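You operate a simulated robot arm through the tools that you are given. There is no shell and no other tool. Be economical: measure what you need, move in short steps, check, and stop when the job is done.

You run a simulated robot arm. Do the job below in one go: nothing can be reset, and whatever is moved stays where it is left.

TASK
Mix the purple cartridge, then clip it into the print head.
Fine: crank with the lid shut till the pale layer is gone; the mixer lid ends open; no print. Where these are worked on the way, their far stop is far enough and under half their travel is too little: mixer lid.

The check looks at the end state, three seconds after you hand in, the way a careful person would. Anything else that was tipped, shoved, dropped, spilled or broken makes it a failure. A push-on lid holds only when it is set on centred and level and pressed home; a screw cap is set on level and turned clockwise until tight.

THE ROBOT
A 7-joint arm with a fingered hand on a trunk, on a base that drives. Base frame: it is fixed to the floor where the robot stands at the start and does not move with it; the origin is under the middle of the robot, x ahead of it, y to its left, z up. Lengths are in cm, angles in degrees, forces in N, time in s.
With the tool pointing down near the work surface it reaches from about 34 to 70 cm from the robot's upright axis, wherever it stands. Its first joint turns from -69.0 to 172.0 degrees. Places, roughly: clip lever [60, 0, 100]; cup of the mixer [60, 40, 90]; mixer crank [60, 20, 90]; mixer lid [80, 40, 100]; socket of the print head [60, -10, 100]. Payload 3.2 kg.
The TCP is the grasp point between the finger pads, 2.6 cm short of the fingertips. In the tool frame z runs along the fingers and y along their closing line. Largest opening 8.8 cm; the body of the gripper starts 3 cm behind the TCP. The gripper is a hand of 5 fingers: y runs from the thumb to the fingers, the wrist lies at [-1.6, -10.8, -17.2] in the tool frame, and closing takes about 1.5 s.
Orientation is told as [roll, pitch, yaw] about the base's x, y, z axes, in that order, counted from this pose: with the fingers straight down and the wrist toward the robot, the tool's x, y and z point along [0, 1, 0], [1, 0, 0] and [0, 0, -1] of the base frame.

THE INTERFACE
- The arm moves only by the tool play_rows. Its argument "rows" is a list that holds one entry, the list of rows, each a list of 6 numbers: the shift along the tool's x, y, z in cm, then the turn, a rotation vector about the tool's x, y, z in degrees. In form: [[[dx, dy, dz, rx, ry, rz], ...]]. A call has 1 to 12 rows; each row is the pose to reach, as a shift and turn from the pose commanded when the call began, along the tool's axes at that moment. "jaw" is the gripper command, from -1 (shut) to 1 (fully open), values between in proportion, set as the call begins (left out, the last holds). Rows are played at 5 a second. More than 5 cm and 8.6 degrees between two rows, or a gripper value outside its range, and nothing of the call is played. A pose out of reach is approached as far as the arm can. The call stops where the force on the tool passes 90 N (or 10 N more than at its start, if that is more) or the arm is blocked; 0.2 s more then pass. The fingers move at their own pace (about 7.2 cm/s each) and stop on an object; they squeeze with about 33 N. The grip force told is the motor's: it shows also when the fingers shut on nothing. Time passes only in rows, and 0.2 s behind the last, so rows that repeat a pose let the fingers close. It gives the time, the measured TCP pose, the force on the tool (base axes), the opening and the grip force at its end, in the units of the frame above (readings bear some noise), with the torque about the TCP (base axes, N m) and any sound that the robot's microphone picked up, and new pictures: "pictures" is both (left out), scene, wrist or none.
- Cameras (640 x 400 px; columns grow to the right, rows downward): "scene" is now at [13.23, 3.26, 146.57]; the picture's right is [0.38, -0.93, -0.00], its down [-0.56, -0.23, -0.80] and it looks along [0.74, 0.30, -0.61] (base axes); focal length 273 px, centre (320, 200). "wrist" rides on the gripper at [6.7, -9.8, -11.7] in the tool frame; the picture's right is [-0.71, 0.33, -0.62], its down [-0.65, -0.65, 0.39] and it looks along [-0.28, 0.68, 0.68] (tool axes); focal length 234 px, centre (320, 200). There is no depth. A picture from a camera that has moved, and an enlarged one, comes with that camera's place and axes in the base frame and with its lens.
- move_column(by): slides the trunk up (or, below 0, down) by that many cm; the arm and the scene camera ride with it, the base frame stays. It gives what a move gives, with no picture.
- base_move(legs): drives the robot by 1 to 6 legs, each [ahead, left, turn to the left] in cm, cm and degrees, along the robot's own axes; the way and the turn of a leg run together, so that a leg with both is an arc; at most 150 cm and 180 degrees a leg. The arm and the cameras ride along, it lands a little off, and it stops where it bumps. It gives what a move gives, and a new picture of the scene camera.
- move_fingers(index, middle, ring, little, thumb_bend, thumb_turn): sets how far each is bent, from 0 (flat) to 1 (curled in); at 0.3 the hand is open as for a grip, at 0.7 the pads meet at the TCP. One left out holds its place. A second passes; each finger stops where it meets its share of the squeeze, and holds until it gets a number again. A gripper value or a shape takes the hand back. It gives what a move gives, with no picture; readings hold the bend of each and the force on index, middle, ring, little, thumb and palm. thumb_turn goes from beside the hand (0) to across from the fingers (1), as for a grip.
- set_grasp(shape): the hand has 5 fingers and takes this shape, open, in about a second: jaw (thumb against the fingers, like two jaws); tri (thumb and two fingers); tip (a fingertip pinch); poke (one finger out to press); point (the index stretched); flat (the hand flat); cup (the hand cupped); fist (a fist). The gripper value then closes the fingers along that shape, each until it touches; the sizes above hold for jaw. It gives what a move gives, with no picture.
- head_to(pan, tilt): turns the head with the scene camera to pan (to the left, within 86 degrees either way) and tilt (down, from -29 to 69), counted from straight ahead of the robot. It gives what a move gives, and a new picture of the scene camera.
- zoom(camera, box): a new picture of the part [left, top, right, bottom] of that camera's present view, enlarged. The clock stands still meanwhile.
- job_done(): hands the job in; it is judged then, once.

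Work in short steps. Places have to be worked out from the pictures, the camera data and where the tool is seen: move nearer, look again, correct. Check each grasp and each placing, and mend what went wrong. You have 120 turns and 260 pictures in all, those below and enlarged ones among them. Open the gripper and draw the arm clear of the work before you hand the job in, unless the task says otherwise; then end with one line.

The tools are called after "Call:" as name(argument=value, ...) on one line, values as JSON. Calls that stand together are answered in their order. play_rows: Moves the arm, as the interface text tells. Its arguments: {"type":"object","properties":{"rows":{"type":"array","items":{"type":"array","items":{"type":"array","items":{"type":"number"}}}},"jaw":{"type":"number"},"pictures":{"type":"string","enum":["both","scene","wrist","none"]}},"required":["rows"]} The other tools are called the same way: move_column (by) slides the trunk up or down; set_grasp (shape) gives the hand a shape; move_fingers (index, middle, ring, little, thumb_bend, thumb_turn) moves the fingers one by one; base_move (legs) drives the base; head_to (pan, tilt) turns the head that bears the scene camera; zoom (camera, box) takes an enlarged picture of a part of a camera's view; job_done () hands the job in.

At the start:

```text
time: 0.0
eef_pos: [43.6, 0.0, 129.44]
ee_rot: [0.0, 0.1, -0.1]
contact_force: [0.7, -0.6, 0.6]
torque: [0.01, -0.01, -0.02]
grip_width: 8.78
grip_force: 0.1
shape: jaw
bend: [0.3, 0.3, 0.3, 0.3, 0.3, 0.97]
finger forces: [0.0, 0.0, 0.0, 0.1, 0.1, 0.0]
trunk travel left (down, up): [-77.5, 6.5]
robot x, y, heading: [0.19, 0.02, -0.2]
head pan, tilt: [22.0, 37.3]
```

scene: 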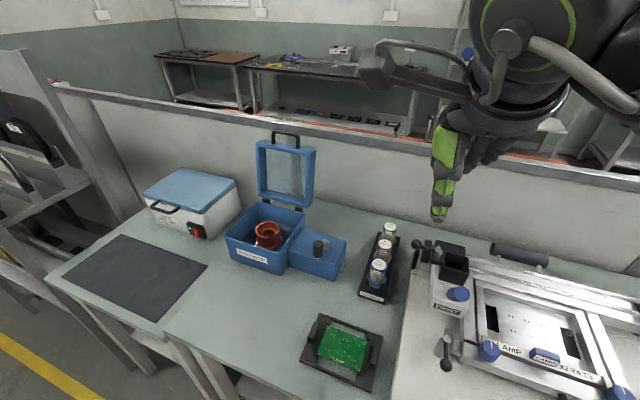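
wrist: 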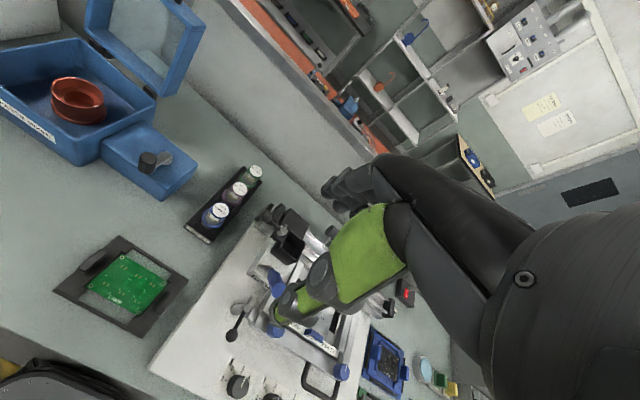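

I see the mixer (lid open), a rack with three cartridges and the printer. I zoom on these to find the purple one and the details.

Call:
zoom(camera="scene", box=[340, 200, 420, 310])

Call:
zoom(camera="scene", box=[400, 220, 520, 380])

Call:
zoom(camera="scene", box=[210, 120, 360, 290])

```text
3.64 times, centred on (380, 255) of scene
camera zoom: at [13.23, 3.26, 146.57], right [0.38, -0.93, 0.0], down [-0.56, -0.23, -0.8], along [0.74, 0.3, -0.61], focal length 994 px, centre (102, 0)
```

zoom: 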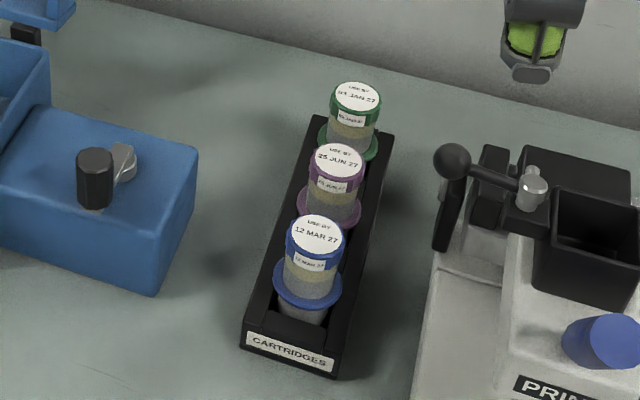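

```text
2.50 times, centred on (460, 300) of scene
camera zoom: at [13.23, 3.26, 146.57], right [0.38, -0.93, 0.0], down [-0.56, -0.23, -0.8], along [0.74, 0.3, -0.61], focal length 684 px, centre (-30, -50)
```

zoom: 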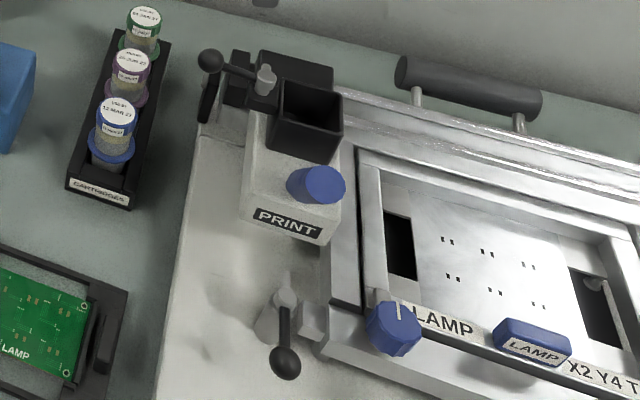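

```text
2.35 times, centred on (285, 205) of scene
camera zoom: at [13.23, 3.26, 146.57], right [0.38, -0.93, 0.0], down [-0.56, -0.23, -0.8], along [0.74, 0.3, -0.61], focal length 643 px, centre (402, 188)
```

zoom: 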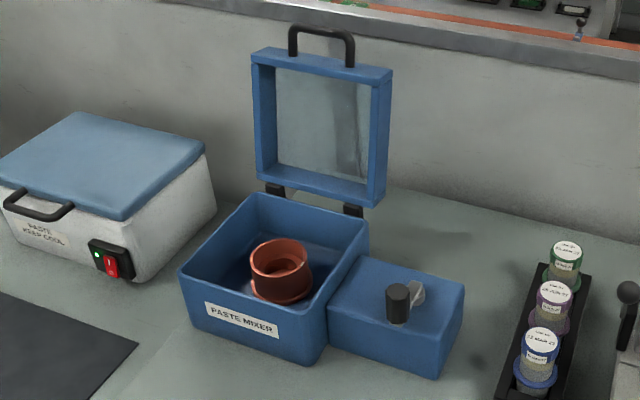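

The purple cartridge is the middle one, cap about (64.8, 6, 95) by two-view estimate. I lower the trunk so that the arm works in reach, and look again.

Call:
move_column(by=-16)

Call:
head_to(pan=0, tilt=40)

Call:
zoom(camera="wrist", box=[0, 0, 640, 400])

```text
time: 1.8
eef_pos: [43.53, -0.08, 113.42]
ee_rot: [0.1, 0.0, -0.1]
contact_force: [-0.4, 0.1, 0.0]
torque: [-0.01, 0.03, -0.02]
grip_width: 8.79
grip_force: 0.1
shape: jaw
bend: [0.3, 0.3, 0.3, 0.3, 0.3, 0.97]
finger forces: [0.0, 0.0, 0.1, 0.0, 0.1, 0.1]
trunk travel left (down, up): [-61.5, 22.5]
robot x, y, heading: [0.27, 0.03, -0.1]
head pan, tilt: [22.0, 37.3]
```

```text
time: 2.7
eef_pos: [43.7, -0.0, 113.42]
ee_rot: [0.0, 0.2, 0.0]
contact_force: [-0.1, 0.5, -0.3]
torque: [-0.01, 0.02, 0.01]
grip_width: 8.79
grip_force: 0.1
shape: jaw
bend: [0.3, 0.3, 0.3, 0.3, 0.3, 0.97]
finger forces: [0.0, 0.0, 0.1, 0.0, 0.0, 0.1]
trunk travel left (down, up): [-61.5, 22.5]
robot x, y, heading: [-0.11, 0.29, 0.1]
head pan, tilt: [0.0, 40.0]
camera scene: at [13.7, 0.01, 130.17], right [0.0, -1.0, 0.0], down [-0.64, 0.0, -0.77], along [0.77, 0.0, -0.64], focal length 273 px, centre (320, 200)
```

scene: 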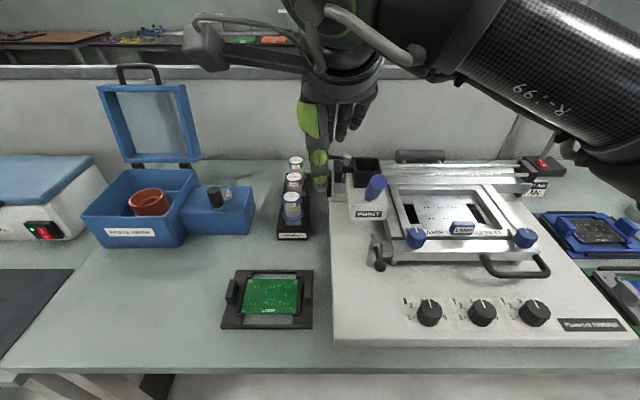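

```text
1.00 times, centred on (320, 200) of wrist (not enlarged: the box is as wide or as high as the picture)
camera zoom: at [33.9, 6.68, 125.29], right [0.33, -0.71, 0.62], down [-0.65, -0.65, -0.39], along [0.68, -0.28, -0.68], focal length 234 px, centre (320, 200)
```

zoom: 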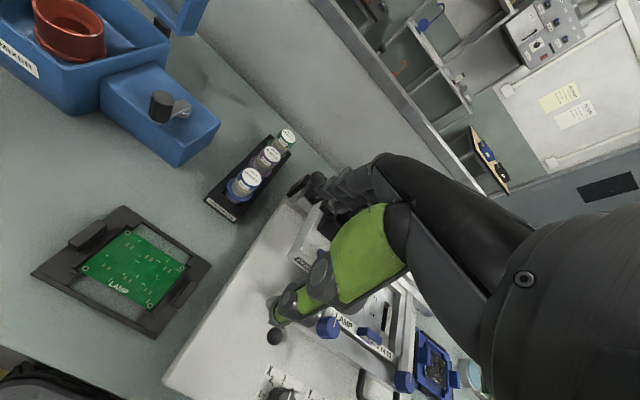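

Now I zoom on each piece from this lower view to triangulate with the first pictures.

Call:
zoom(camera="scene", box=[265, 140, 395, 245])

Call:
zoom(camera="scene", box=[70, 60, 270, 260])

Call:
zoom(camera="wrist", box=[190, 110, 350, 260])

```text
3.81 times, centred on (330, 192) of scene
camera zoom: at [13.7, 0.01, 130.17], right [0.0, -1.0, 0.0], down [-0.64, 0.0, -0.77], along [0.77, 0.0, -0.64], focal length 1042 px, centre (282, 229)
```

zoom: 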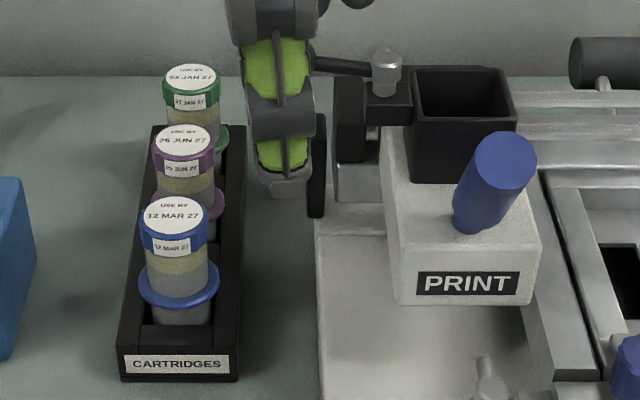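

```text
2.00 times, centred on (170, 160) of scene
camera zoom: at [13.7, 0.01, 130.17], right [0.0, -1.0, 0.0], down [-0.64, 0.0, -0.77], along [0.77, 0.0, -0.64], focal length 547 px, centre (620, 280)
```

zoom: 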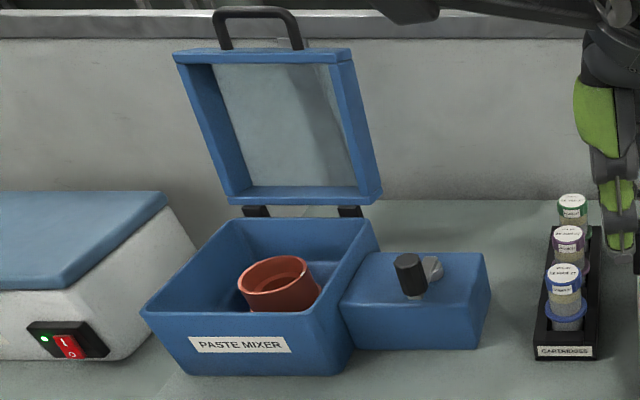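

```text
2.67 times, centred on (270, 185) of wrist
camera zoom: at [33.9, 6.68, 125.29], right [0.33, -0.71, 0.62], down [-0.65, -0.65, -0.39], along [0.68, -0.28, -0.68], focal length 624 px, centre (453, 240)
```

zoom: 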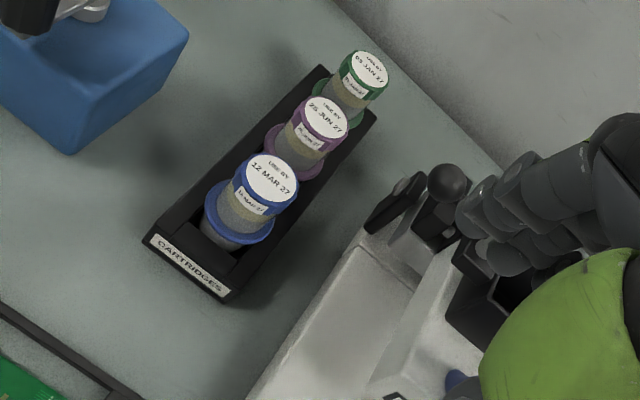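

Estimates: purple cap top ≈(67, 6.2, 92.8), crank knob ≈(59, 22, 95), cup ≈(59, 37, 93), lid handle ≈(79, 40, 114). I drive 14 cm left so that all is in reach, and look at the floor space.

Call:
base_move(legs=[[0, 14, 0]])

Call:
head_to(pan=0, tilt=69)

```text
time: 4.0
eef_pos: [43.66, 13.91, 113.47]
ee_rot: [0.0, 0.2, 0.0]
contact_force: [-0.9, 0.5, -0.2]
torque: [0.01, 0.01, -0.02]
grip_width: 8.81
grip_force: 0.2
shape: jaw
bend: [0.3, 0.3, 0.3, 0.3, 0.3, 0.97]
finger forces: [0.1, 0.1, 0.0, 0.1, 0.0, 0.0]
trunk travel left (down, up): [-61.5, 22.5]
robot x, y, heading: [0.1, 13.7, 0.0]
head pan, tilt: [0.0, 40.0]
camera scene: at [13.69, 13.92, 130.17], right [0.0, -1.0, 0.0], down [-0.64, 0.0, -0.77], along [0.77, 0.0, -0.64], focal length 273 px, centre (320, 200)
```

scene: 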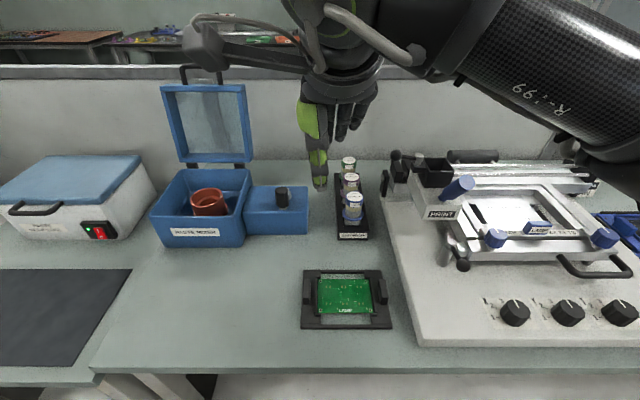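

```text
time: 4.9
eef_pos: [43.61, 13.84, 113.4]
ee_rot: [0.0, 0.1, 0.0]
contact_force: [-0.8, 0.1, -0.3]
torque: [-0.01, 0.0, 0.0]
grip_width: 8.76
grip_force: 0.0
shape: jaw
bend: [0.3, 0.3, 0.3, 0.3, 0.3, 0.97]
finger forces: [0.1, 0.1, 0.0, 0.0, 0.0, 0.0]
trunk travel left (down, up): [-61.5, 22.5]
robot x, y, heading: [0.02, 13.62, -0.0]
head pan, tilt: [0.0, 68.8]
camera scene: at [10.79, 13.84, 126.56], right [0.0, -1.0, 0.0], down [-0.93, 0.0, -0.36], along [0.36, 0.0, -0.93], focal length 273 px, centre (320, 200)
```

scene: 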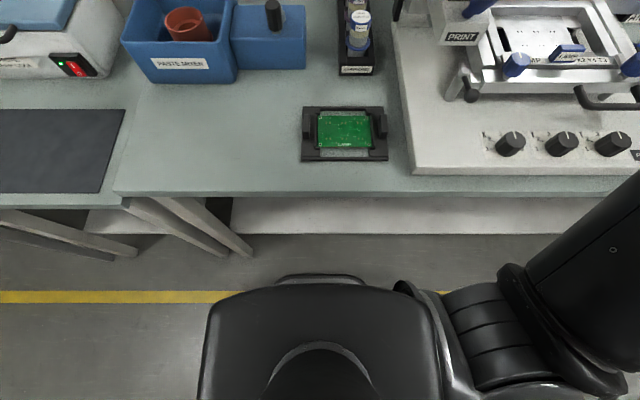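

The front view is clear. I bring the hand above the purple cartridge at a safe height and look.

Call:
head_to(pan=-5, tilt=35)

Call:
play_rows(rows=[[[-1.5, 4.5, 1, 0, 0, 0], [-3, 9, 3, 0, 0, 0], [-4.6, 13.5, 4.5, 0, 0, 0], [-6.2, 18, 6, 0, 0, 0], [-7.7, 22, 7, 0, 0, 0], [-7.7, 22, 7, 0, 0, 0]]], jaw=0.3)

```text
time: 5.9
eef_pos: [43.57, 13.85, 113.56]
ee_rot: [0.0, 0.2, 0.0]
contact_force: [-0.2, 0.0, 0.4]
torque: [0.0, 0.04, 0.02]
grip_width: 8.76
grip_force: 0.0
shape: jaw
bend: [0.3, 0.3, 0.3, 0.3, 0.3, 0.97]
finger forces: [0.0, 0.1, 0.0, 0.1, 0.1, 0.0]
trunk travel left (down, up): [-61.5, 22.5]
robot x, y, heading: [0.19, 13.83, -0.0]
head pan, tilt: [-5.0, 35.0]
camera scene: at [13.96, 13.07, 130.92], right [-0.09, -1.0, 0.0], down [-0.57, 0.05, -0.82], along [0.82, -0.07, -0.57], focal length 273 px, centre (320, 200)
```

scene: 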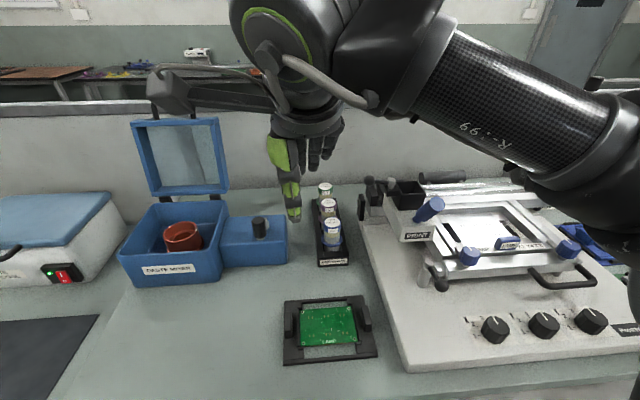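

```text
refused: row 2 steps farther than a row can; nothing moved
```

Steps must stay within 5 cm in norm; I replay it with finer rows.

Call:
play_rows(rows=[[[-1.3, 3.7, 1.2, 0, 0, 0], [-2.6, 7.4, 2.4, 0, 0, 0], [-3.9, 11, 3.5, 0, 0, 0], [-5.2, 14.7, 4.7, 0, 0, 0], [-6.5, 18.4, 5.9, 0, 0, 0], [-7.7, 22, 7, 0, 0, 0], [-7.7, 22, 7, 0, 0, 0]]], jaw=0.3)

```text
time: 7.5
eef_pos: [65.58, 6.38, 106.01]
ee_rot: [-0.1, 0.0, 0.1]
contact_force: [0.3, -0.3, 0.7]
torque: [0.02, -0.04, -0.02]
grip_width: 5.76
grip_force: 0.2
shape: jaw
bend: [0.43, 0.37, 0.71, 0.42, 0.08, 0.99]
finger forces: [0.0, 0.0, 0.0, 0.0, 0.1, 0.0]
trunk travel left (down, up): [-61.5, 22.5]
robot x, y, heading: [0.23, 13.92, -0.0]
head pan, tilt: [-5.0, 35.0]
camera scene: at [13.87, 13.02, 130.94], right [-0.09, -1.0, 0.0], down [-0.57, 0.05, -0.82], along [0.82, -0.07, -0.57], focal length 273 px, centre (320, 200)
camera wrist: at [55.95, 13.07, 117.95], right [0.33, -0.71, 0.62], down [-0.65, -0.65, -0.39], along [0.68, -0.28, -0.68], focal length 234 px, centre (320, 200)
```

scene: 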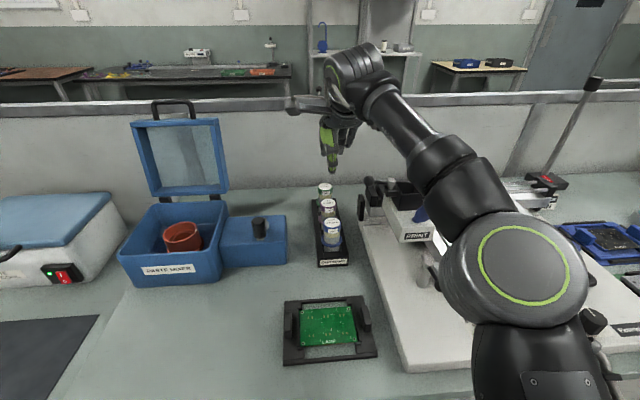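
wrist: 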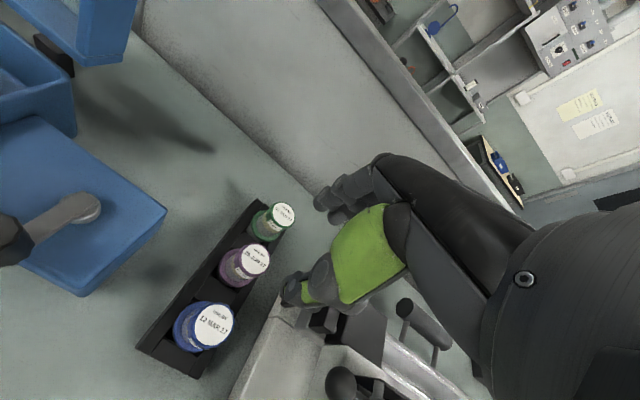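

The hand is over the rack; I zoom on the cartridges to fix the purple cap's place, and on the hand.

Call:
zoom(camera="wrist", box=[130, 180, 400, 390])

Call:
zoom(camera="scene", box=[290, 90, 430, 280])

```text
1.90 times, centred on (265, 285) of wrist
camera zoom: at [55.95, 13.07, 117.95], right [0.33, -0.71, 0.62], down [-0.65, -0.65, -0.39], along [0.68, -0.28, -0.68], focal length 446 px, centre (425, 38)
```

zoom: 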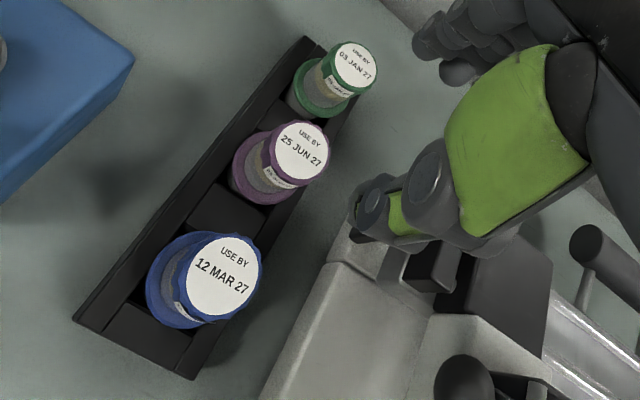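

```text
2.11 times, centred on (360, 185) of scene
camera zoom: at [13.87, 13.02, 130.94], right [-0.09, -1.0, 0.0], down [-0.57, 0.05, -0.82], along [0.82, -0.07, -0.57], focal length 576 px, centre (236, 232)
```

zoom: 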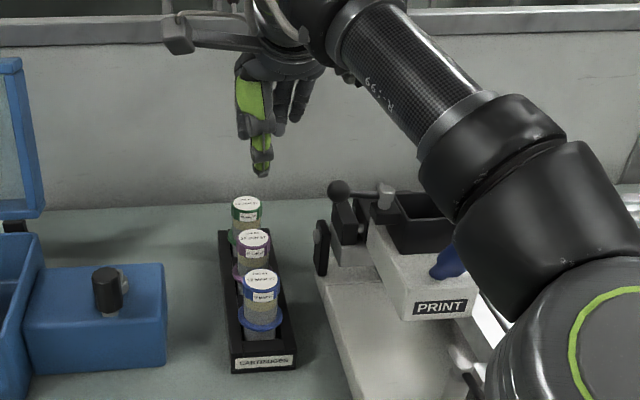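

Cap confirmed at about (67.1, 6.3, 92.8). I move right over it, then lower to just above the caps and look.

Call:
play_rows(rows=[[[-0.1, 1.5, 0, 0, 0, 0], [-0.1, 1.5, 4, 0, 0, 0], [-0.1, 1.5, 8.5, 0, 0, 0], [-0.1, 1.5, 8.5, 0, 0, 0], [-0.1, 1.5, 8.5, 0, 0, 0]]], jaw=0.25)

Call:
zoom(camera="scene", box=[290, 120, 400, 280])

```text
time: 8.7
eef_pos: [67.11, 6.1, 97.74]
ee_rot: [0.0, 0.1, 0.0]
contact_force: [-0.7, 0.2, -0.4]
torque: [0.0, 0.02, 0.04]
grip_width: 5.57
grip_force: 0.2
shape: jaw
bend: [0.44, 0.38, 0.72, 0.43, 0.08, 0.99]
finger forces: [0.0, 0.1, 0.0, 0.1, 0.0, 0.0]
trunk travel left (down, up): [-61.5, 22.5]
robot x, y, heading: [-0.02, 14.0, -0.1]
head pan, tilt: [-5.0, 35.0]
camera scene: at [13.99, 13.07, 130.92], right [-0.09, -1.0, 0.0], down [-0.57, 0.05, -0.82], along [0.82, -0.07, -0.57], focal length 273 px, centre (320, 200)
camera wrist: at [57.45, 12.77, 109.64], right [0.33, -0.71, 0.62], down [-0.65, -0.65, -0.39], along [0.68, -0.28, -0.68], focal length 234 px, centre (320, 200)
```

scene: 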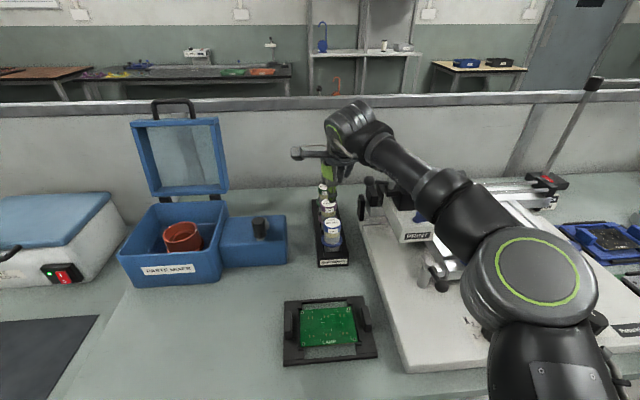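
wrist: 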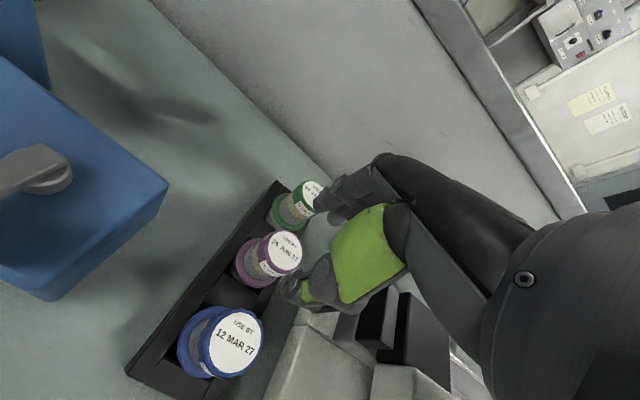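

```text
2.50 times, centred on (345, 200) of scene
camera zoom: at [13.99, 13.07, 130.92], right [-0.09, -1.0, 0.0], down [-0.57, 0.05, -0.82], along [0.82, -0.07, -0.57], focal length 684 px, centre (258, 200)
```

zoom: 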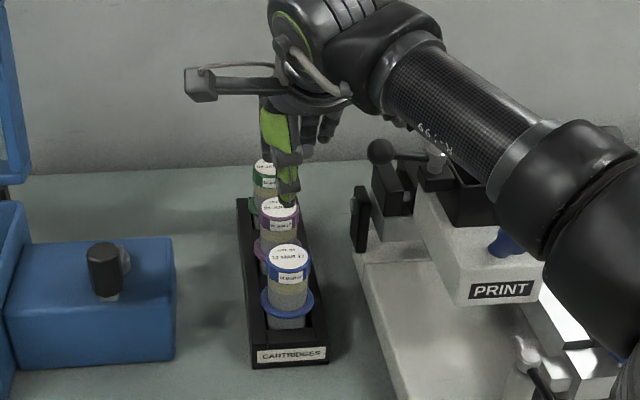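

The thumb is in line and clear of blue, the fingers lie before green; the lever ball has ~3 cm clearance. I lower to grasp height gently.

Call:
play_rows(rows=[[[0.25, 0, 1.5, 0, 0, 0], [0.25, 0, 3, 0, 0, 0], [0.25, 0, 4.5, 0, 0, 0], [0.25, 0, 6.2, 0, 0, 0], [0.25, 0, 6.2, 0, 0, 0]]])

Call:
zoom(camera="wrist", box=[160, 150, 440, 390])

Call:
zoom(camera="scene", box=[300, 140, 390, 280])

```text
time: 9.9
eef_pos: [67.01, 6.33, 91.71]
ee_rot: [-0.1, 0.0, 0.0]
contact_force: [0.1, -0.3, 0.4]
torque: [0.03, -0.05, 0.0]
grip_width: 5.51
grip_force: 0.0
shape: jaw
bend: [0.44, 0.38, 0.72, 0.43, 0.08, 0.99]
finger forces: [0.0, 0.0, 0.0, 0.0, 0.2, 0.0]
trunk travel left (down, up): [-61.5, 22.5]
robot x, y, heading: [0.02, 13.84, -0.2]
head pan, tilt: [-5.0, 35.0]
camera scene: at [13.95, 13.07, 130.93], right [-0.09, -1.0, 0.0], down [-0.57, 0.05, -0.82], along [0.82, -0.07, -0.57], focal length 273 px, centre (320, 200)
camera wrist: at [57.38, 12.91, 103.52], right [0.33, -0.71, 0.62], down [-0.65, -0.65, -0.39], along [0.68, -0.28, -0.68], focal length 234 px, centre (320, 200)
```

scene: 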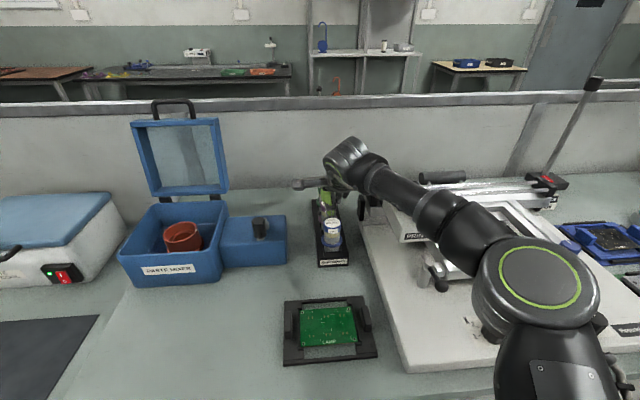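
wrist: 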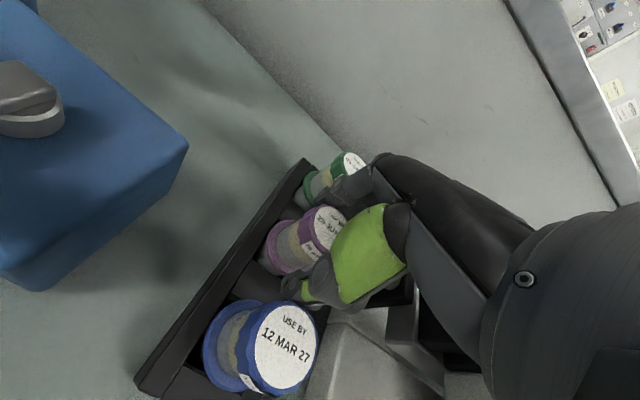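

```text
1.67 times, centred on (300, 270) of wrist
camera zoom: at [57.38, 12.91, 103.52], right [0.33, -0.71, 0.62], down [-0.65, -0.65, -0.39], along [0.68, -0.28, -0.68], focal length 390 px, centre (353, 83)
```

zoom: 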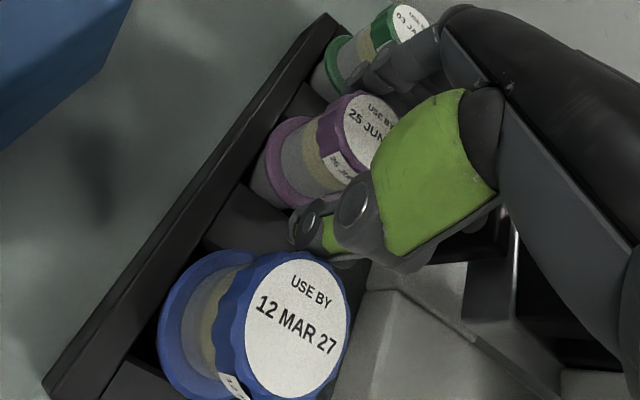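

```text
2.86 times, centred on (345, 210) of scene
camera zoom: at [13.95, 13.07, 130.93], right [-0.09, -1.0, 0.0], down [-0.57, 0.05, -0.82], along [0.82, -0.07, -0.57], focal length 781 px, centre (249, 171)
```

zoom: 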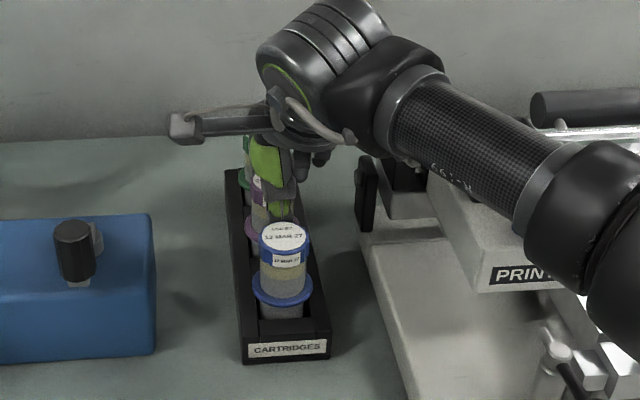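

TCP is centred on the cap within a few mm. I close the hand.

Call:
play_rows(rows=[[[0, 0.1, 0.3, 0, 0, 0], [0, 0.1, 0.3, 0, 0, 0], [0, 0.1, 0.3, 0, 0, 0], [0, 0.1, 0.3, 0, 0, 0], [0, 0.1, 0.3, 0, 0, 0], [0, 0.1, 0.3, 0, 0, 0], [0, 0.1, 0.3, 0, 0, 0], [0, 0.1, 0.3, 0, 0, 0]]], jaw=-1)

Call:
zoom(camera="wrist", box=[160, 150, 440, 390])

```text
time: 11.7
eef_pos: [67.18, 6.24, 91.4]
ee_rot: [0.0, 0.0, 0.0]
contact_force: [-1.4, 1.2, -0.1]
torque: [-0.02, 0.16, 0.01]
grip_width: 3.16
grip_force: 33.3
shape: jaw
bend: [0.51, 0.47, 0.73, 0.57, 0.44, 1.0]
finger forces: [18.4, 9.2, 0.1, 0.0, 28.1, 0.0]
trunk travel left (down, up): [-61.5, 22.5]
robot x, y, heading: [0.13, 13.78, 0.0]
head pan, tilt: [-5.0, 35.0]
camera scene: at [13.93, 13.06, 130.93], right [-0.09, -1.0, 0.0], down [-0.57, 0.05, -0.82], along [0.82, -0.07, -0.57], focal length 273 px, centre (320, 200)
camera wrist: at [57.44, 12.94, 103.28], right [0.33, -0.71, 0.62], down [-0.65, -0.65, -0.39], along [0.68, -0.28, -0.68], focal length 234 px, centre (320, 200)
```

scene: 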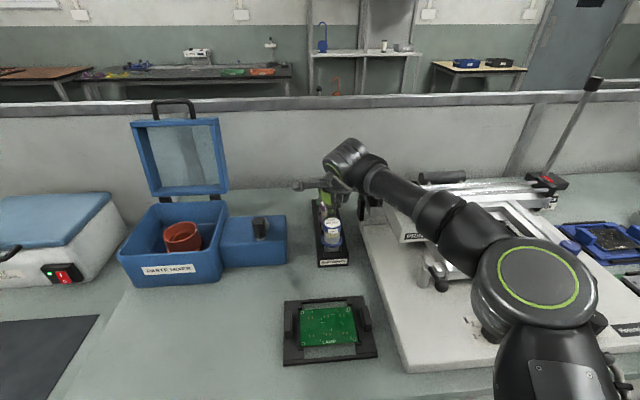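
wrist: 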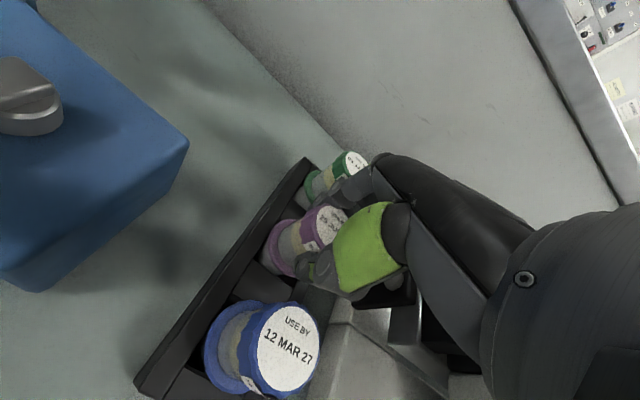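

```text
1.67 times, centred on (300, 270) of wrist
camera zoom: at [57.44, 12.94, 103.28], right [0.33, -0.71, 0.62], down [-0.65, -0.65, -0.39], along [0.68, -0.28, -0.68], focal length 390 px, centre (353, 83)
```

zoom: 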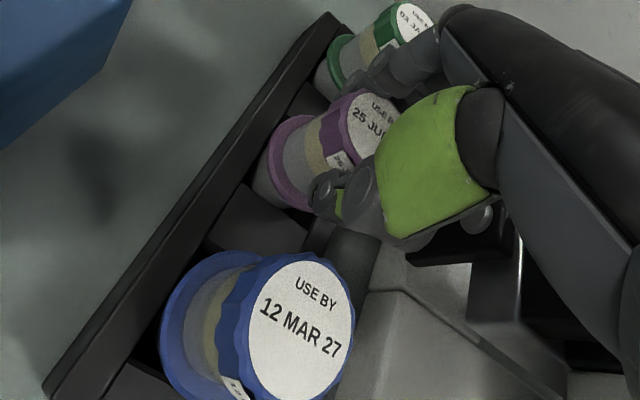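

Firm grip with thumb, index and middle (3.2 cm). I lift straight up and check.

Call:
play_rows(rows=[[[0, 0, -2, 0, 0, 0], [0, 0, -5, 0, 0, 0], [0, 0, -9, 0, 0, 0], [0, 0, -13, 0, 0, 0], [0, 0, -15, 0, 0, 0], [0, 0, -15, 0, 0, 0]]])

Call:
zoom(camera="scene", box=[290, 100, 410, 280])

Call:
zoom(camera="wrist", box=[160, 150, 440, 390])

```text
time: 13.1
eef_pos: [66.99, 6.11, 106.43]
ee_rot: [0.1, 0.0, 0.1]
contact_force: [-0.1, -0.5, -2.3]
torque: [-0.01, 0.02, -0.01]
grip_width: 3.17
grip_force: 32.7
shape: jaw
bend: [0.51, 0.47, 0.73, 0.57, 0.44, 1.0]
finger forces: [18.2, 9.8, 0.0, 0.0, 27.5, 0.1]
trunk travel left (down, up): [-61.5, 22.5]
robot x, y, heading: [-0.33, 13.73, -0.2]
head pan, tilt: [-5.0, 35.0]
camera scene: at [14.03, 12.96, 130.92], right [-0.09, -1.0, 0.0], down [-0.57, 0.05, -0.82], along [0.82, -0.07, -0.57], focal length 273 px, centre (320, 200)
camera wrist: at [57.3, 12.79, 118.28], right [0.33, -0.71, 0.62], down [-0.65, -0.65, -0.39], along [0.68, -0.28, -0.68], focal length 234 px, centre (320, 200)
```

scene: 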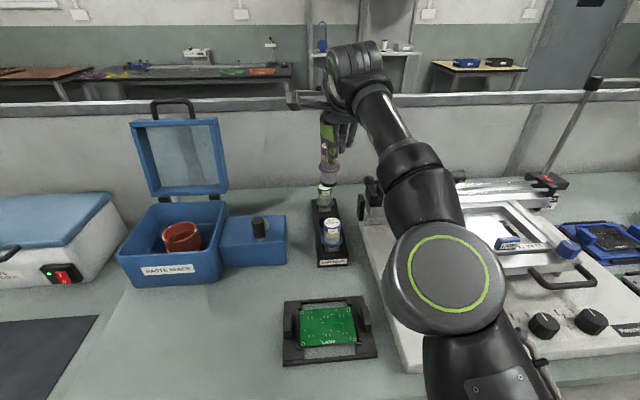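
wrist: 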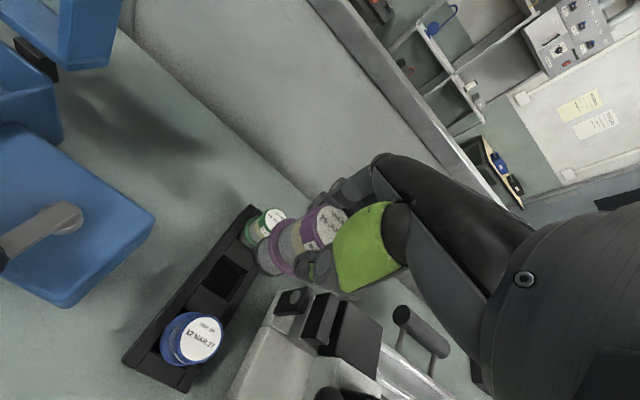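

```text
2.22 times, centred on (350, 190) of scene
camera zoom: at [14.03, 12.96, 130.92], right [-0.09, -1.0, 0.0], down [-0.57, 0.05, -0.82], along [0.82, -0.07, -0.57], focal length 608 px, centre (253, 222)
```

zoom: 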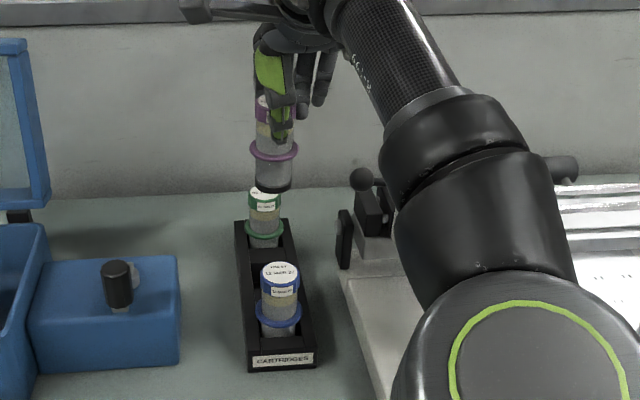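

```text
1.67 times, centred on (300, 270) of wrist
camera zoom: at [57.3, 12.79, 118.28], right [0.33, -0.71, 0.62], down [-0.65, -0.65, -0.39], along [0.68, -0.28, -0.68], focal length 390 px, centre (353, 83)
```

zoom: 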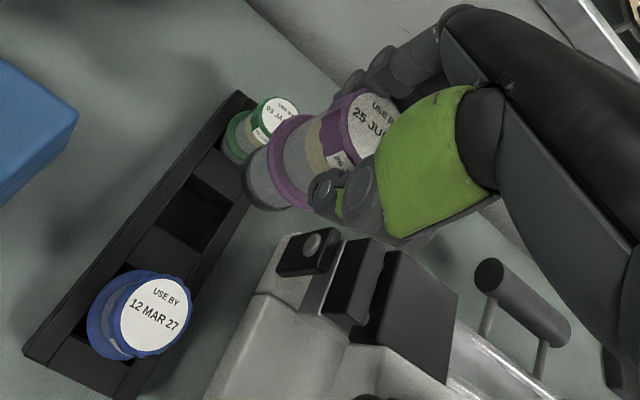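

The cartridge is held upright, cap about 1.4 cm above TCP, bottom about 8.5 below. I carry it over to near the mixer cup and stop at a height to look.

Call:
play_rows(rows=[[[0, 0, -3, 0, 0, 0], [4.5, -1, -4, 0, 0, 0], [9, -2, -4, 0, 0, 0], [13.5, -3, -4, 0, 0, 0], [18, -4, -4, 0, 0, 0], [22.5, -5, -4, 0, 0, 0], [27, -6, -4, 0, 0, 0], [31.4, -7.5, -4, 0, 0, 0], [31.4, -7.5, -4, 0, 0, 0]]], pictures="wrist")

Call:
head_to(pan=22, tilt=38)

Call:
zoom(camera="scene", box=[200, 60, 420, 300])

```text
time: 15.1
eef_pos: [55.24, 31.42, 106.41]
ee_rot: [1.2, 1.0, -2.0]
contact_force: [0.6, 0.0, -3.7]
torque: [-0.01, 0.0, 0.06]
grip_width: 3.13
grip_force: 33.0
shape: jaw
bend: [0.51, 0.47, 0.73, 0.57, 0.45, 1.0]
finger forces: [19.1, 10.0, 0.1, 0.0, 28.1, 0.0]
out of reach, approached as far as the arm can: row 1, 2, 3, 4, 5, 6, 7, 8, 9
trunk travel left (down, up): [-61.5, 22.5]
robot x, y, heading: [0.16, 13.89, -0.4]
head pan, tilt: [-5.0, 35.0]
camera wrist: at [45.89, 38.23, 118.63], right [0.32, -0.73, 0.6], down [-0.68, -0.62, -0.39], along [0.66, -0.29, -0.69], focal length 234 px, centre (320, 200)
```

wrist: 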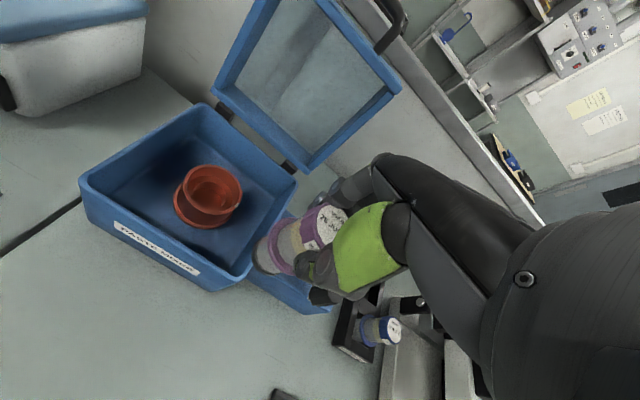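

```text
time: 16.0
eef_pos: [55.11, 31.39, 106.78]
ee_rot: [1.3, 0.8, -1.7]
contact_force: [-0.4, -0.8, -2.9]
torque: [-0.01, 0.02, 0.01]
grip_width: 3.13
grip_force: 32.9
shape: jaw
bend: [0.51, 0.47, 0.73, 0.57, 0.45, 1.0]
finger forces: [19.1, 10.1, 0.1, 0.1, 28.0, 0.1]
trunk travel left (down, up): [-61.5, 22.5]
robot x, y, heading: [0.11, 13.6, -0.1]
head pan, tilt: [22.0, 38.0]
camera scene: at [13.24, 17.08, 130.46], right [0.37, -0.93, 0.0], down [-0.57, -0.23, -0.79], along [0.73, 0.29, -0.62], focal length 273 px, centre (320, 200)
```

scene: 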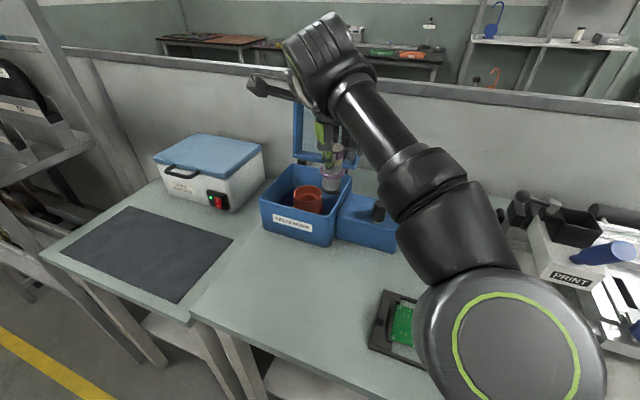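

```text
1.67 times, centred on (310, 180) of scene
camera zoom: at [13.24, 17.08, 130.46], right [0.37, -0.93, 0.0], down [-0.57, -0.23, -0.79], along [0.73, 0.29, -0.62], focal length 456 px, centre (337, 233)
```

zoom: 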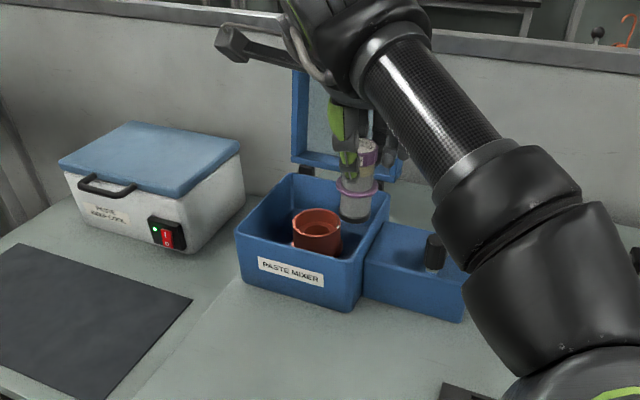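

That is past the arm's reach from here, so I drive the base a further 12 cm left; the held cartridge (bottom at ~98) clears the box rim.

Call:
base_move(legs=[[0, 12, 0]])

Call:
zoom(camera="wrist", box=[0, 0, 640, 400])

```text
time: 17.3
eef_pos: [55.27, 43.26, 106.96]
ee_rot: [1.4, 0.4, -2.0]
contact_force: [-0.2, -0.2, -1.7]
torque: [0.0, -0.02, 0.0]
grip_width: 3.11
grip_force: 32.9
shape: jaw
bend: [0.51, 0.47, 0.73, 0.57, 0.45, 1.0]
finger forces: [19.1, 10.1, 0.0, 0.1, 28.0, 0.0]
trunk travel left (down, up): [-61.5, 22.5]
robot x, y, heading: [0.04, 25.4, 0.0]
head pan, tilt: [22.0, 38.0]
camera scene: at [13.26, 29.11, 130.46], right [0.37, -0.93, 0.0], down [-0.57, -0.23, -0.79], along [0.73, 0.29, -0.62], focal length 273 px, centre (320, 200)
```

scene: 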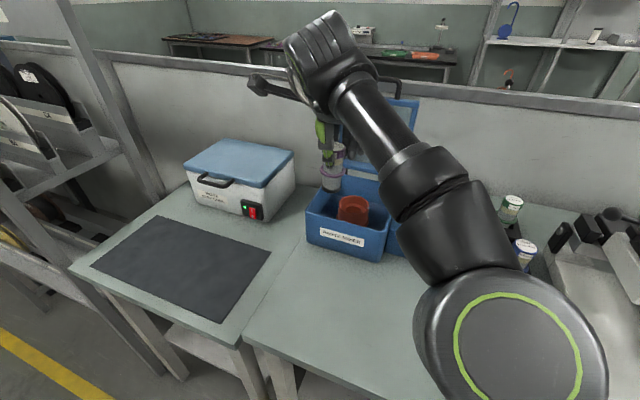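

```text
1.00 times, centred on (320, 200) of wrist (not enlarged: the box is as wide or as high as the picture)
camera zoom: at [45.86, 50.02, 119.06], right [0.31, -0.73, 0.6], down [-0.68, -0.62, -0.4], along [0.66, -0.29, -0.69], focal length 234 px, centre (320, 200)
```

zoom: 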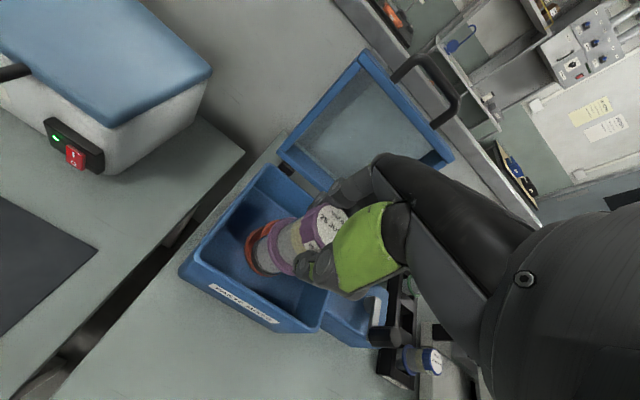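

I play a null row to see how the commanded pose stands after the drive.

Call:
play_rows(rows=[[[0, 0, 0, 0, 0, 0]]], pictures="none")

```text
time: 17.7
eef_pos: [55.36, 42.87, 106.93]
ee_rot: [1.4, 0.8, -2.2]
contact_force: [-1.0, 0.2, -2.8]
torque: [-0.02, 0.0, -0.02]
grip_width: 3.13
grip_force: 32.8
shape: jaw
bend: [0.51, 0.47, 0.73, 0.57, 0.45, 1.0]
finger forces: [19.1, 10.1, 0.1, 0.0, 27.9, 0.0]
trunk travel left (down, up): [-61.5, 22.5]
robot x, y, heading: [-0.3, 25.94, 0.0]
head pan, tilt: [22.0, 38.0]
```

Call:
play_rows(rows=[[[-3, 0, -1, 0, 0, 0], [-3, 0, -1, 0, 0, 0]]], pictures="none")

```text
time: 18.3
eef_pos: [55.18, 40.4, 107.78]
ee_rot: [1.1, 0.6, -1.9]
contact_force: [0.2, 0.5, -3.7]
torque: [0.01, 0.01, -0.02]
grip_width: 3.11
grip_force: 32.8
shape: jaw
bend: [0.51, 0.47, 0.73, 0.57, 0.45, 1.0]
finger forces: [19.1, 10.0, 0.0, 0.1, 27.8, 0.0]
trunk travel left (down, up): [-61.5, 22.5]
robot x, y, heading: [-0.13, 25.72, -0.1]
head pan, tilt: [22.0, 38.0]
```

Combining the wrist and scene rays, the cup rim is really near (62.9, 40.5, 90). I move the hand right and up, straighten it, and then drive further left so the cup is well in reach.

Call:
play_rows(rows=[[[-4, 0, -1, -0.3, -0.5, -1], [-8, 0, -2, -0.6, -1.1, -1.9], [-12, 0, -2, -0.6, -1.1, -1.9], [-12, 0, -2, -0.6, -1.1, -1.9]]], pictures="none")

Call:
base_move(legs=[[0, 13, 0]])

Call:
zoom(camera="wrist", box=[0, 0, 640, 400])

```text
time: 19.3
eef_pos: [54.83, 28.35, 109.47]
ee_rot: [0.2, 0.0, 0.0]
contact_force: [-0.8, 0.2, -1.9]
torque: [-0.02, -0.01, 0.03]
grip_width: 3.11
grip_force: 33.2
shape: jaw
bend: [0.51, 0.47, 0.73, 0.57, 0.45, 1.0]
finger forces: [18.9, 9.9, 0.0, 0.0, 27.3, 0.0]
trunk travel left (down, up): [-61.5, 22.5]
robot x, y, heading: [-0.34, 25.88, -0.0]
head pan, tilt: [22.0, 38.0]
```

```text
time: 20.6
eef_pos: [54.8, 41.49, 109.61]
ee_rot: [0.2, 0.0, -0.1]
contact_force: [-0.4, 0.4, -2.6]
torque: [-0.04, 0.0, -0.01]
grip_width: 3.1
grip_force: 33.2
shape: jaw
bend: [0.51, 0.47, 0.73, 0.57, 0.45, 1.0]
finger forces: [18.8, 9.9, 0.0, 0.0, 27.3, 0.0]
trunk travel left (down, up): [-61.5, 22.5]
robot x, y, heading: [0.25, 38.69, -0.2]
head pan, tilt: [22.0, 38.0]
camera scene: at [13.3, 42.25, 130.46], right [0.37, -0.93, 0.0], down [-0.57, -0.23, -0.79], along [0.73, 0.29, -0.62], focal length 273 px, centre (320, 200)
```

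scene: 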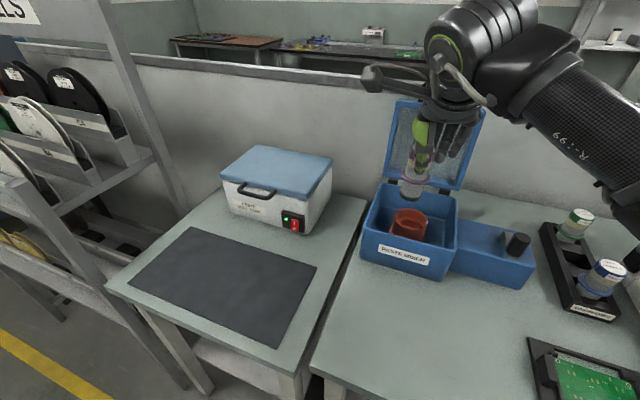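

```text
1.00 times, centred on (320, 200) of wrist (not enlarged: the box is as wide or as high as the picture)
camera zoom: at [45.17, 48.15, 121.41], right [0.33, -0.71, 0.62], down [-0.66, -0.65, -0.39], along [0.68, -0.28, -0.68], focal length 234 px, centre (320, 200)
```

zoom: 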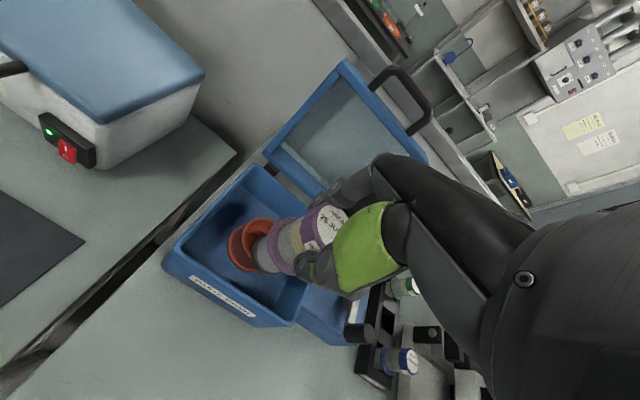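

Clear view now. Next I move over the cup at height and compare the cartridge with the cup.

Call:
play_rows(rows=[[[-0.4, 4, 0, 0, 0, 0], [-0.8, 8.2, 0, 0, 0, 0], [-0.8, 8.2, 2.5, 0, 0, 0], [-0.8, 8.2, 2.5, 0, 0, 0]]], pictures="wrist")

Call:
head_to(pan=0, tilt=38)

Call:
zoom(camera="scene", box=[220, 100, 400, 270])

Call:
zoom(camera="wrist", box=[160, 130, 400, 330])

```text
time: 21.6
eef_pos: [63.14, 40.79, 107.06]
ee_rot: [0.2, 0.0, -0.1]
contact_force: [0.1, 0.9, -2.8]
torque: [-0.04, 0.03, 0.0]
grip_width: 3.11
grip_force: 33.4
shape: jaw
bend: [0.51, 0.47, 0.73, 0.57, 0.45, 1.0]
finger forces: [19.3, 9.5, 0.0, 0.0, 27.4, 0.0]
trunk travel left (down, up): [-61.5, 22.5]
robot x, y, heading: [-0.13, 38.65, -0.3]
head pan, tilt: [22.0, 38.0]
camera wrist: at [53.45, 47.47, 119.0], right [0.33, -0.71, 0.62], down [-0.66, -0.65, -0.39], along [0.68, -0.28, -0.68], focal length 234 px, centre (320, 200)
```

wrist: 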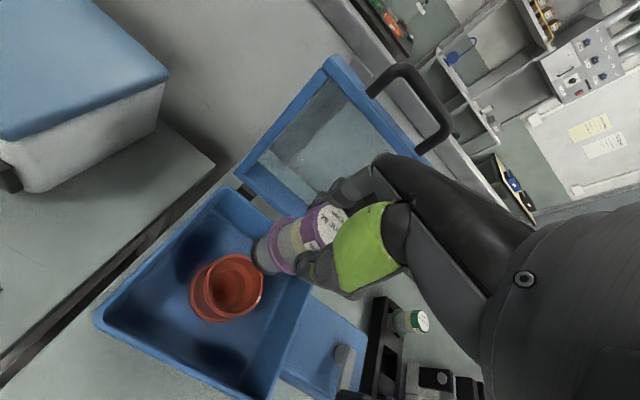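

```text
time: 22.4
eef_pos: [63.14, 40.67, 107.13]
ee_rot: [0.2, 0.0, -0.1]
contact_force: [-0.1, 0.3, -3.6]
torque: [-0.03, 0.02, 0.04]
grip_width: 3.07
grip_force: 32.7
shape: jaw
bend: [0.51, 0.47, 0.73, 0.57, 0.45, 1.0]
finger forces: [19.2, 9.7, 0.0, 0.1, 27.2, 0.0]
trunk travel left (down, up): [-61.5, 22.5]
robot x, y, heading: [0.23, 38.87, -0.2]
head pan, tilt: [0.0, 38.0]
camera scene: at [13.92, 38.96, 130.46], right [0.0, -1.0, 0.0], down [-0.62, 0.0, -0.79], along [0.79, 0.0, -0.62], focal length 273 px, centre (320, 200)
```

scene: 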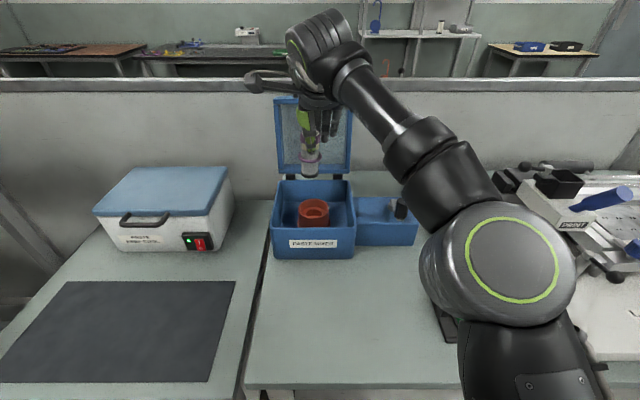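

```text
2.35 times, centred on (310, 185) of scene
camera zoom: at [13.92, 38.96, 130.46], right [0.0, -1.0, 0.0], down [-0.62, 0.0, -0.79], along [0.79, 0.0, -0.62], focal length 643 px, centre (344, 235)
```

zoom: 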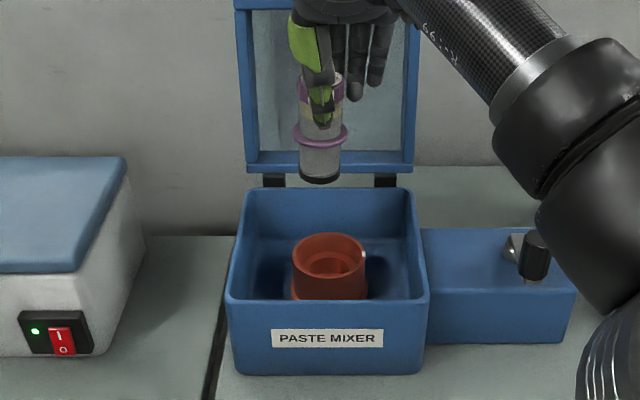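

```text
2.00 times, centred on (280, 230) of wrist
camera zoom: at [53.47, 47.29, 119.05], right [0.33, -0.71, 0.62], down [-0.66, -0.65, -0.39], along [0.68, -0.28, -0.68], focal length 468 px, centre (400, 140)
```

zoom: 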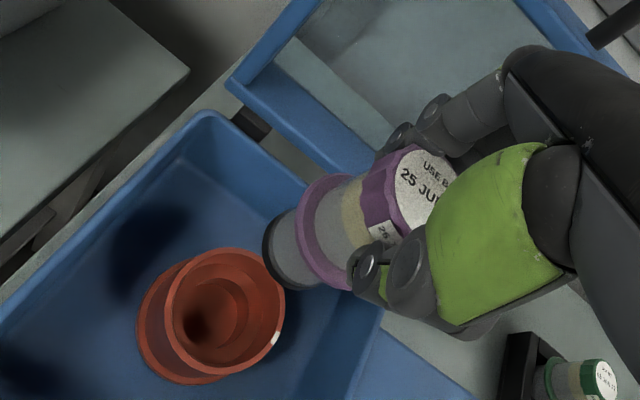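

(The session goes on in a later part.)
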